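You operate a simulated robot arm through the tools that you are given. There is no shell and no other tool. Be economical: measure what you need, move in short steps, check, and stop when the job is done.

Carry out the task below with a simulated robot arm. There is one attempt and no reset: what you move stays moved.

TASK
Take the pink travel bottle from the quilt and leave it on the letter tray.
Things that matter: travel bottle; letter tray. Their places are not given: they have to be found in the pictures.

It is judged by the outcome, as a careful person would: the job done as asked, and still so three seconds after it is handed in. It fails if anything else is knocked over, pushed out of place, dropped, spilled or broken.

THE ROBOT
A 6-joint arm with a two-finger parallel gripper, fixed in place. Base frame: the origin is at the foot of the arm, x ahead of it, y to its left, z up; the work surface is at about z = 0. Lengths are in mm, angles in rad, forces in N, time in s.
With the tool pointing down near the work surface it reaches from about 140 to 580 mm from the base axis. Its first joint turns from -1.152 to 1.152 rad. Payload 2.1 kg.
Tool frame: the origin (TCP) lies between the finger pads and is the grasp point; the fingertips stand 30 mm ahead of it; z points along the fingers, y is the line along which they close. The gripper opens to 94 mm. The fingers are 28 mm wide and 10 mm thick; the gripper's body (50 by 96 mm) begins 55 mm behind the TCP.
Orientation is that of the tool frame in the base frame, as a unit quaternion [x, y, z, w]. With the fingers straight down and closing along the base's y, the tool's x points along the base's -x, its y along +y and its z along -z.

THE INTERFACE
- The arm moves only by the tool apply_moves. Its argument "moves" is a list of rows, each a list of 7 numbers: the shift along the base's x, y, z in mm, then the turn, a rotation vector about the base's x, y, z in rad, then the gripper command, from -1 (shut) to 1 (fully open), values between in proportion. In form: [[tx, ty, tz, rx, ry, rz, grip], ...]. A call has 1 to 10 rows; each row is the pose to reach, as a shift and turn from the pose commanded when the call began. A row lasts 0.2 s, in which the tool goes at most 50 mm and 0.15 rad; a call with a longer step from one row to the next is refused whole, and so is a gripper value outside its range. A pose out of reach is approached as far as the arm can. The call stops where the force on the tool passes 40 N (or 10 N more than at its start, if that is more) or the arm is blocked; 0.2 s more then pass. The fingers move at their own pace (about 72 mm/s each) and stop on an object; they squeeze with about 32 N. The grip force told is the motor's: it shows also when the fingers shut on nothing. Time passes only in rows, and 0.2 s behind the last, so rows that repeat a pose let the fingers close. It gives the time, the measured TCP pose, the force on the tool (base axes), the opening and the grip force at its end, in the units of the frame above (readings bear some noise), and new pictures: "views" is both (left out), scene, wrist or none.
- Cameras (640 x 400 px; columns grow to the right, rows downward): "scene" is fixed at [49, -369.7, 477.9]; the picture's right is [0.82, -0.57, 0.00], its down [-0.36, -0.52, -0.78] and it looks along [0.44, 0.64, -0.63] (base axes); focal length 278 px, centre (320, 200). "wrist" rides on the gripper at [-37, 0, -58] in the tool frame; the picture's right is [0.00, -1.00, 0.00], its down [0.97, 0.00, -0.24] and it looks along [0.24, 0.00, 0.97] (tool axes); focal length 218 px, centre (320, 200).
- locate(camera, pixels): for up to 12 pixels [column, row] of the newest picture of that camera ("zoom" is the newest enlarged one), the place [x, y, z] in the base frame of the surface seen there, good to about 2 mm. No time passes.
- close_up(camera, box): a new picture of the part [left, top, right, bottom] of that camera's present view, enlarged. No time passes.
- sign_off(): hands the job in; it is judged then, once.

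Work in short steps. Measure before you move; look again where a grasp or a placing could have gone wrong, and mend it. You have 60 turns and 100 pictures in all, the two below and enlarged ones among them. Open the gripper and draw the arm clear of the work before you hand the job in, unless the task says otherwise; then end with one line.

The tools are called after ">>>" as a command line: name --pt "numbers of a row" for each row, then --argument value for the rest, lists and objects as JSON in quotes. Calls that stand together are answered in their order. apply_moves: Moves the arm, as the interface text tells. Its arguments: {"type":"object","properties":{"moves":{"type":"array","items":{"type":"array","items":{"type":"number"}}},"views":{"type":"string","enum":["both","scene","wrist","none"]}},"required":["moves"]} The other tools are called the same way: locate (camera, pixels) gives the place of the surface under pixels of a picture; close_up (camera, box) takes an enlarged picture of a part of a camera's view; sign_off () hands the job in.

At the start:

```text
time: 0.0
ee_pos: [195.1, 186.9, 266.6]
tcp_rot: [-0.001, 1.0, 0.0, 0.001]
force: [0.1, 0.3, -1.1]
grip_width: 94.0
finger_force: 0.0
```

scene: 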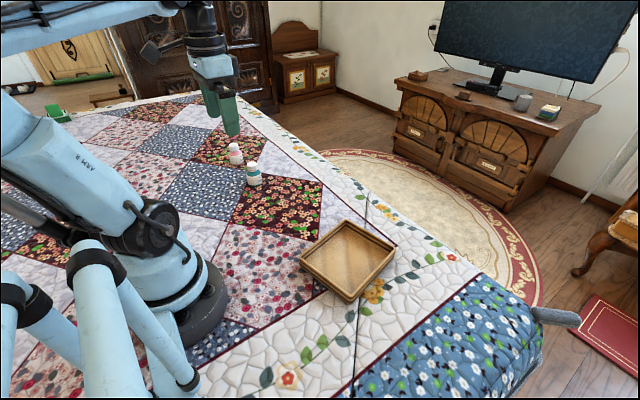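
wrist: 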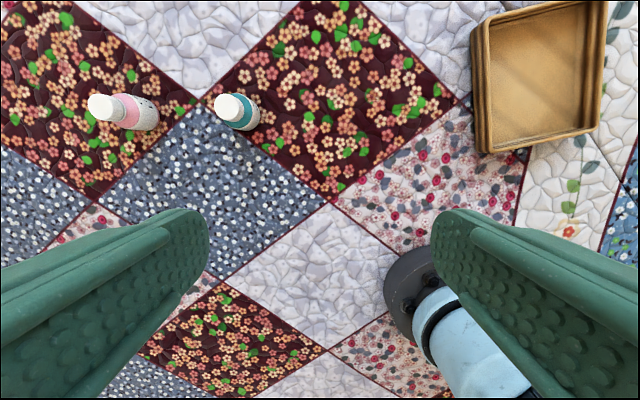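

Two bottles are visible: a pink one at scene (236,153) and a teal one at (253,174). The tray is at (347,258). I'll zoom in on both and measure.

>>> close_up --camera "scene" --box '[200, 120, 300, 200]'

>>> close_up --camera "wrist" --box '[70, 70, 280, 150]'

>>> locate --camera "wrist" --pixels '[[103, 107], [125, 110], [148, 115], [230, 108], [250, 113], [540, 80], [484, 20], [485, 150], [596, 130], [604, 5], [500, 130], [160, 118]]'

>>> locate --camera "scene" --pixels '[[235, 146], [236, 154], [236, 163], [252, 163], [254, 184], [347, 220], [300, 257], [349, 300], [395, 250], [347, 258], [330, 275], [365, 245]]'

```text
5.00 times, centred on (250, 160) of scene
```

zoom: 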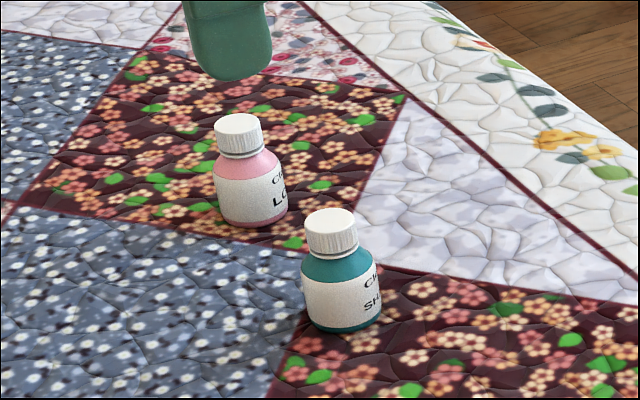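

```text
3.05 times, centred on (175, 110) of wrist
```

zoom: 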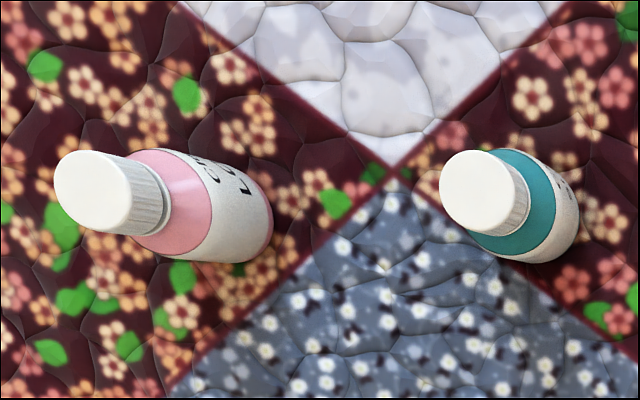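

```text
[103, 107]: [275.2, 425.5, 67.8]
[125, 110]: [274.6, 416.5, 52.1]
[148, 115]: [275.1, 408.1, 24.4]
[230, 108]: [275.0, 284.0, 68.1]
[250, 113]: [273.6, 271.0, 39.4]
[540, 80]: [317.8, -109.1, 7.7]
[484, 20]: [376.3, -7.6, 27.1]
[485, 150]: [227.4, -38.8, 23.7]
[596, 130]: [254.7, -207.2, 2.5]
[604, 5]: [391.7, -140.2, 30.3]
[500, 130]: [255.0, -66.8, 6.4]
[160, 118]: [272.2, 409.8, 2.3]
```

```text
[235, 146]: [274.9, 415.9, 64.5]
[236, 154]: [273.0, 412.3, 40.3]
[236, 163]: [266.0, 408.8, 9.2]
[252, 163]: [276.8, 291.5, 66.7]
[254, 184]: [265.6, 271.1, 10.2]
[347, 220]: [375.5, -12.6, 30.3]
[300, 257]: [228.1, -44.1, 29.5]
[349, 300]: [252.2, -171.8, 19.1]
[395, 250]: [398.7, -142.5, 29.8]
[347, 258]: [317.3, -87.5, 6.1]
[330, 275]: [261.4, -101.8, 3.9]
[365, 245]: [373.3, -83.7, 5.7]
```

The pink bottle stands upright with its axis near (276,429), about 68 mm tall. The tray's interior spans about x 230–395, y -15 to -165, with the floor near z 6. I'll move above the bottle with the gripper open and check.

>>> apply_moves --pt "13 40 -11 0 0 0 1" --pt "27 80 -22 0 0 0 1" --pt "40 121 -33 0 0 0 1" --pt "54 161 -45 0 0 0 1" --pt "67 201 -56 0 0 0 1" --pt "81 242 -67 0 0 0 1" --pt "81 242 -97 0 0 0 1"

```text
time: 1.6
ee_pos: [277.1, 428.6, 170.4]
tcp_rot: [0.0, 1.0, 0.0, 0.0]
force: [0.2, 0.1, -0.2]
grip_width: 94.0
finger_force: 0.1
```

scene: 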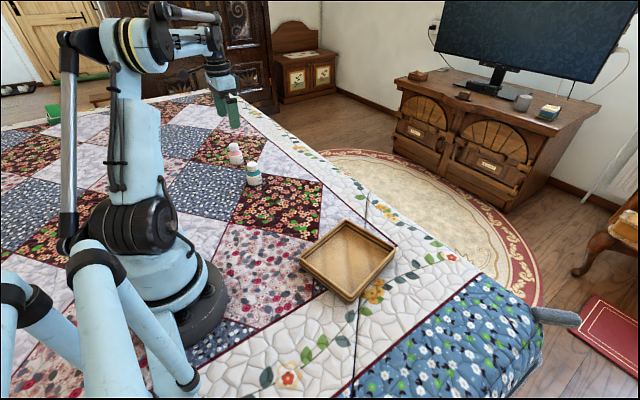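
wrist: 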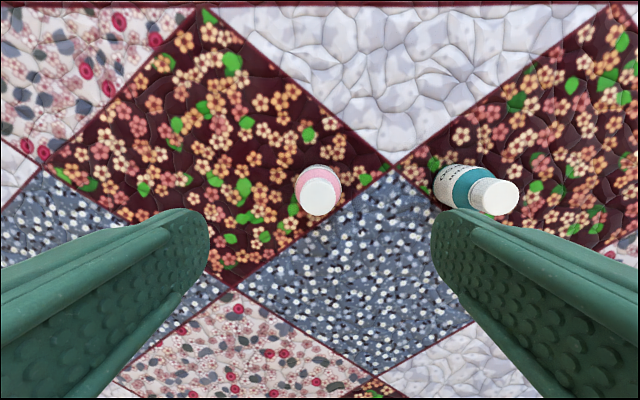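

The bottle appears centred at (318,196). I'll measure its cap.

>>> locate --camera "wrist" --pixels '[[318, 197], [303, 197], [334, 197], [318, 182], [318, 212], [298, 185], [340, 185], [318, 166], [480, 195]]'

>>> close_up --camera "wrist" --box '[270, 150, 370, 230]'

```text
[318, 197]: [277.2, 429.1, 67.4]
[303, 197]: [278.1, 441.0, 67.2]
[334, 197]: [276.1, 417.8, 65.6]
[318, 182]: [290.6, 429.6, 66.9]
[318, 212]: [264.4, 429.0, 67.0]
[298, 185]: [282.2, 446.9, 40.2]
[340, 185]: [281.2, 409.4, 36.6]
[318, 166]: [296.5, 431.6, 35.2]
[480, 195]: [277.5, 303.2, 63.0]
```

```text
5.00 times, centred on (320, 190) of wrist
```

zoom: 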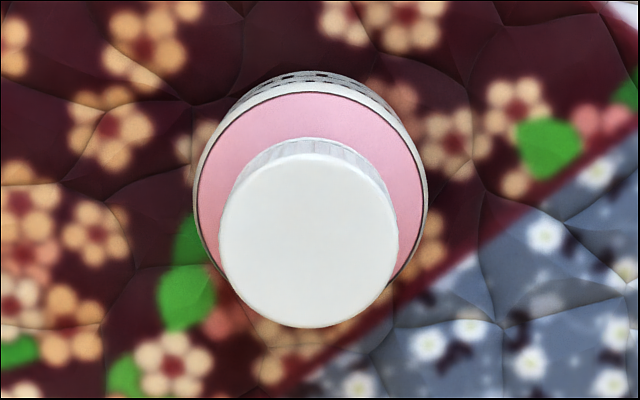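

The bottle's axis is at (277.5,429), about 42 mm wide, and the fingers are centred on it. I'll descend to z≈36 and close.

>>> apply_moves --pt "1 0 -40 0 0 0 1" --pt "1 0 -80 0 0 0 1" --pt "1 0 -110 0 0 0 1" --pt "1 0 -125 0 0 0 1" --pt "1 0 -135 0 0 0 1" --pt "1 0 -135 0 0 0 -1" --pt "1 0 -135 0 0 0 -1" --pt "1 0 -135 0 0 0 -1" --pt "1 0 -135 0 0 0 -1"

```text
time: 3.6
ee_pos: [277.5, 427.6, 35.2]
tcp_rot: [0.0, 1.0, 0.0, 0.0]
force: [0.3, -0.4, 0.0]
grip_width: 40.8
finger_force: 32.3
```

scene: 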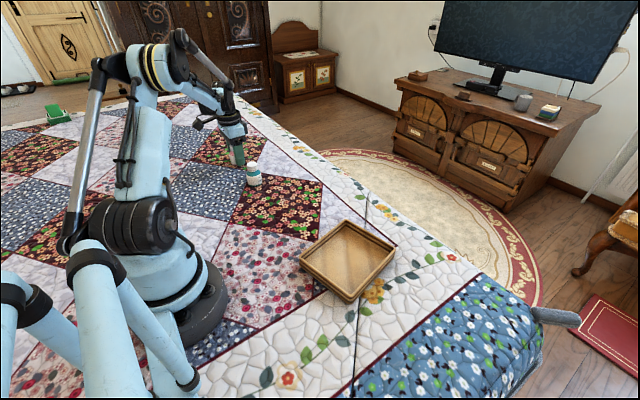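
wrist: 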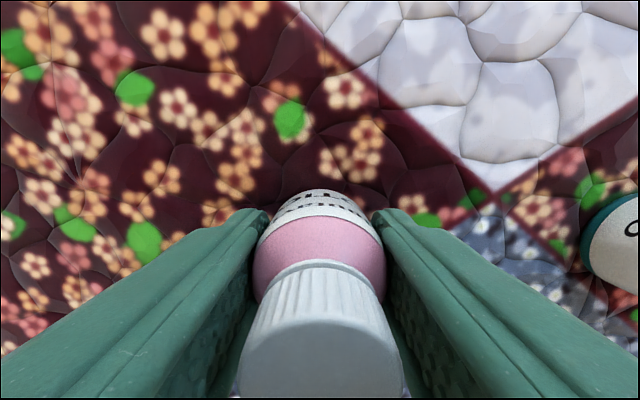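

The bottle is gripped (40.8 mm, 32 N). I'll lift it straight up, then start across.

>>> apply_moves --pt "0 0 20 0 0 0 -1" --pt "0 0 55 0 0 0 -1" --pt "0 0 95 0 0 0 -1" --pt "0 0 135 0 0 0 -1" --pt "3 -40 145 0 0 0 -1" --pt "6 -85 145 0 0 0 -1" --pt "9 -130 145 0 0 0 -1" --pt "12 -175 145 0 0 0 -1" --pt "15 -220 145 0 0 0 -1" --pt "18 -265 145 0 0 0 -1" --views "wrist"

>>> apply_moves --pt "3 -45 0 0 0 0 -1" --pt "6 -90 0 0 0 0 -1" --pt "9 -135 0 0 0 0 -1" --pt "11 -175 0 0 0 0 -1" --pt "13 -215 0 0 0 0 -1" --pt "15 -250 0 0 0 0 -1" --pt "15 -250 -30 0 0 0 -1" --pt "15 -250 -60 0 0 0 -1"

```text
time: 5.8
ee_pos: [296.9, 162.3, 179.8]
tcp_rot: [0.0, 1.0, 0.0, -0.001]
force: [-0.4, 0.0, -1.0]
grip_width: 40.8
finger_force: 32.3
```

wrist: 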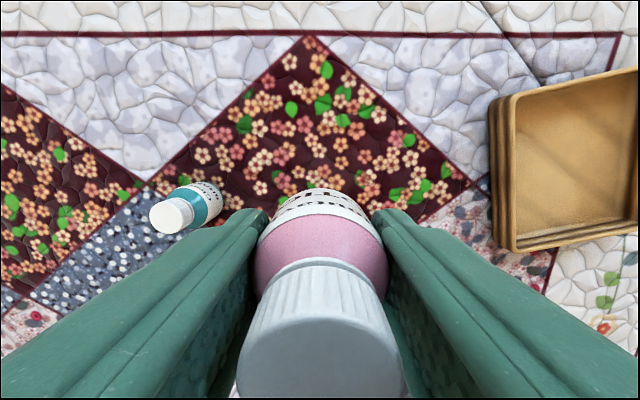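

```text
time: 7.6
ee_pos: [310.7, -86.6, 120.3]
tcp_rot: [0.0, 1.0, 0.0, 0.0]
force: [0.6, 0.2, -0.8]
grip_width: 40.7
finger_force: 31.9
```

scene: 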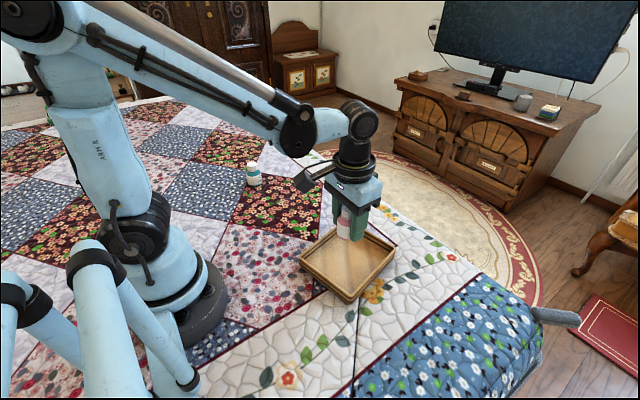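
wrist: 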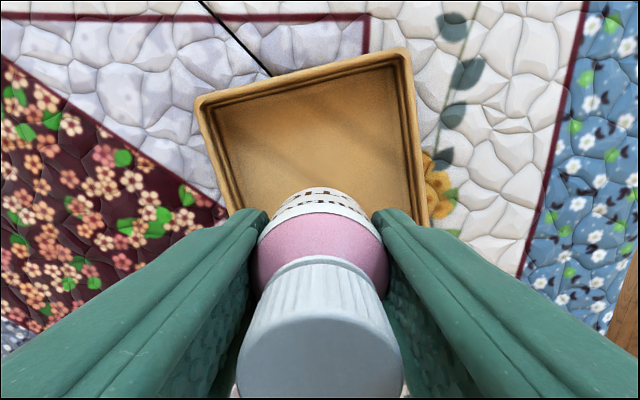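

Bottle is over the tray, whose centre is about (314,-92). I'll lower slowly to just above the floor contact height (expected TCP ≈ 40) after a small centring shift.

>>> apply_moves --pt "3 -5 -20 0 0 0 -1" --pt "3 -5 -45 0 0 0 -1" --pt "3 -5 -65 0 0 0 -1" --pt "3 -5 -73 0 0 0 -1" --pt "3 -5 -77 0 0 0 -1"

>>> close_up --camera "scene" --box '[290, 180, 410, 305]'

```text
time: 8.8
ee_pos: [314.7, -91.7, 42.8]
tcp_rot: [0.0, 1.0, 0.0, 0.0]
force: [-0.8, 0.0, -1.3]
grip_width: 40.7
finger_force: 32.2
```

scene: 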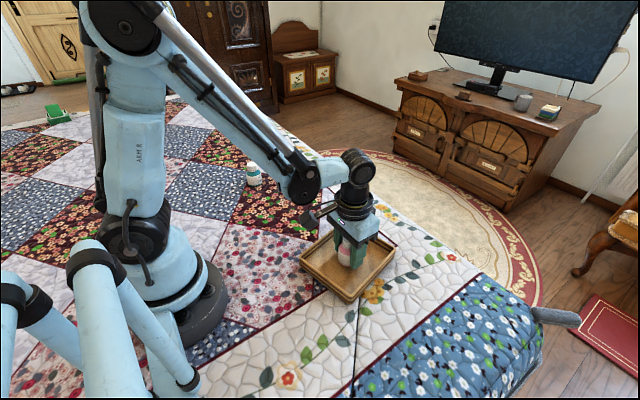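
wrist: 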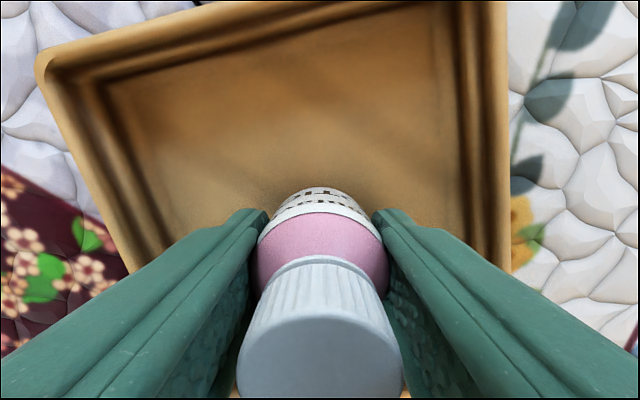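

```text
3.20 times, centred on (350, 242) of scene
```

zoom: 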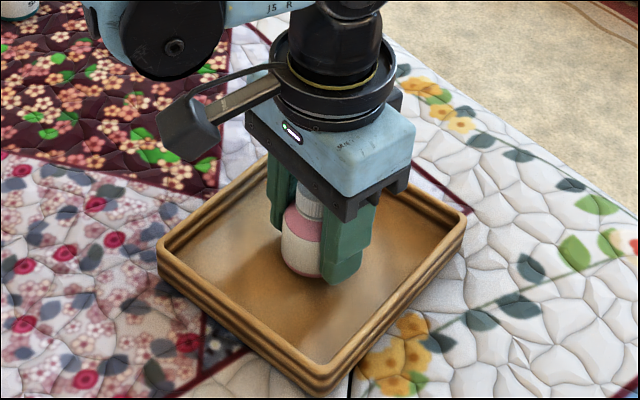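

No contact yet at z 42.8, so I'll inch down until the force rises.

>>> apply_moves --pt "0 0 -1 0 0 0 -1" --pt "0 0 -2 0 0 0 -1" --views "none"

```text
time: 9.4
ee_pos: [315.0, -91.8, 41.9]
tcp_rot: [0.001, 1.0, 0.001, 0.0]
force: [-0.1, 0.4, -1.5]
grip_width: 40.5
finger_force: 31.7
```

>>> apply_moves --pt "0 0 -1 0 0 0 -1" --pt "0 0 -1 0 0 0 -1" --views "none"

>>> locate --camera "scene" --pixels '[[345, 266], [330, 262], [340, 275]]'

```text
time: 10.0
ee_pos: [314.9, -90.4, 41.3]
tcp_rot: [0.001, 1.0, 0.0, -0.001]
force: [-0.2, 0.6, -0.3]
grip_width: 40.5
finger_force: 32.0
```

```text
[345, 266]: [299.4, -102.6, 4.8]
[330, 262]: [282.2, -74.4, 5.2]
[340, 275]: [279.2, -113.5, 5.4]
```

>>> apply_moves --pt "0 0 -1 0 0 0 -1" --pt "0 0 -1 0 0 0 -1" --views "none"

```text
time: 10.6
ee_pos: [313.9, -91.3, 39.2]
tcp_rot: [0.0, 1.0, 0.0, 0.0]
force: [0.0, 0.7, 13.9]
grip_width: 40.7
finger_force: 31.8
```

Contact is confirmed (13.9 N upward). I'll open partway, enough to clear the bottle without reaching the tray walls, and rise straight up.

>>> apply_moves --pt "0 0 0 0 0 0 0.35" --pt "0 0 0 0 0 0 0.35" --pt "0 0 0 0 0 0 0.35" --pt "0 0 15 0 0 0 0.35" --pt "0 0 40 0 0 0 0.35" --pt "0 0 75 0 0 0 0.35" --pt "0 0 115 0 0 0 0.5" --pt "0 0 155 0 0 0 1" --pt "-10 40 175 0 0 0 1" --pt "-25 85 180 0 0 0 1"

>>> close_up --camera "scene" --box '[290, 180, 410, 305]'

```text
time: 12.8
ee_pos: [289.3, -7.7, 218.5]
tcp_rot: [0.0, 1.0, 0.0, 0.0]
force: [-0.1, 0.7, -0.2]
grip_width: 94.0
finger_force: 0.0
```

scene: 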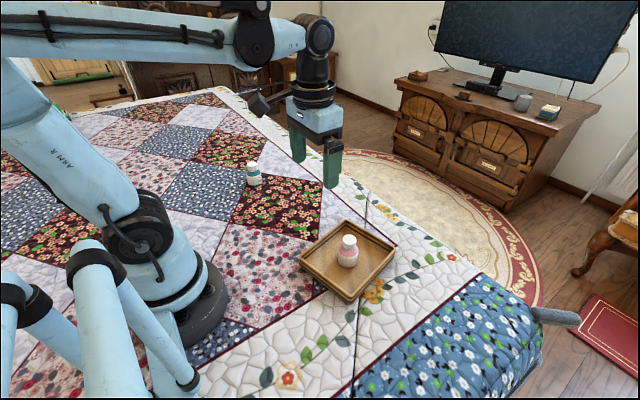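
wrist: 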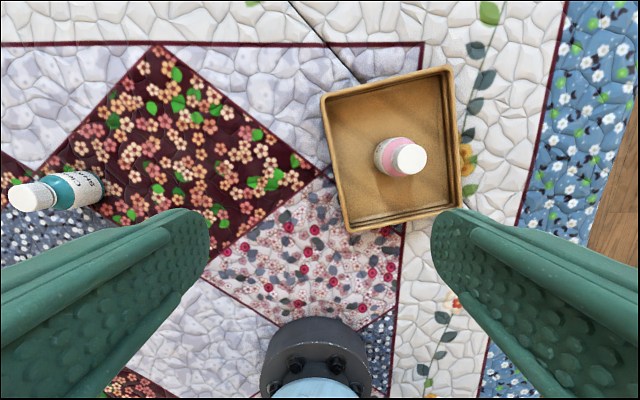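

```text
3.20 times, centred on (350, 242) of scene
```

zoom: 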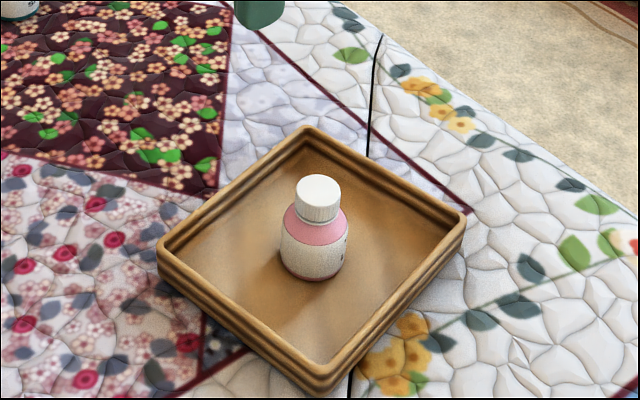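

The bottle stands upright in the tray at scene (348,250). The tray and the teal bottle haven't moved, and the arm is clear, so I'm handing in the job.

>>> sign_off

```text
The job is handed in.
```

The pink travel bottle is standing upright on the letter tray; the last pictures show the tray and the teal bottle where they were, and the arm is drawn clear with the gripper open.
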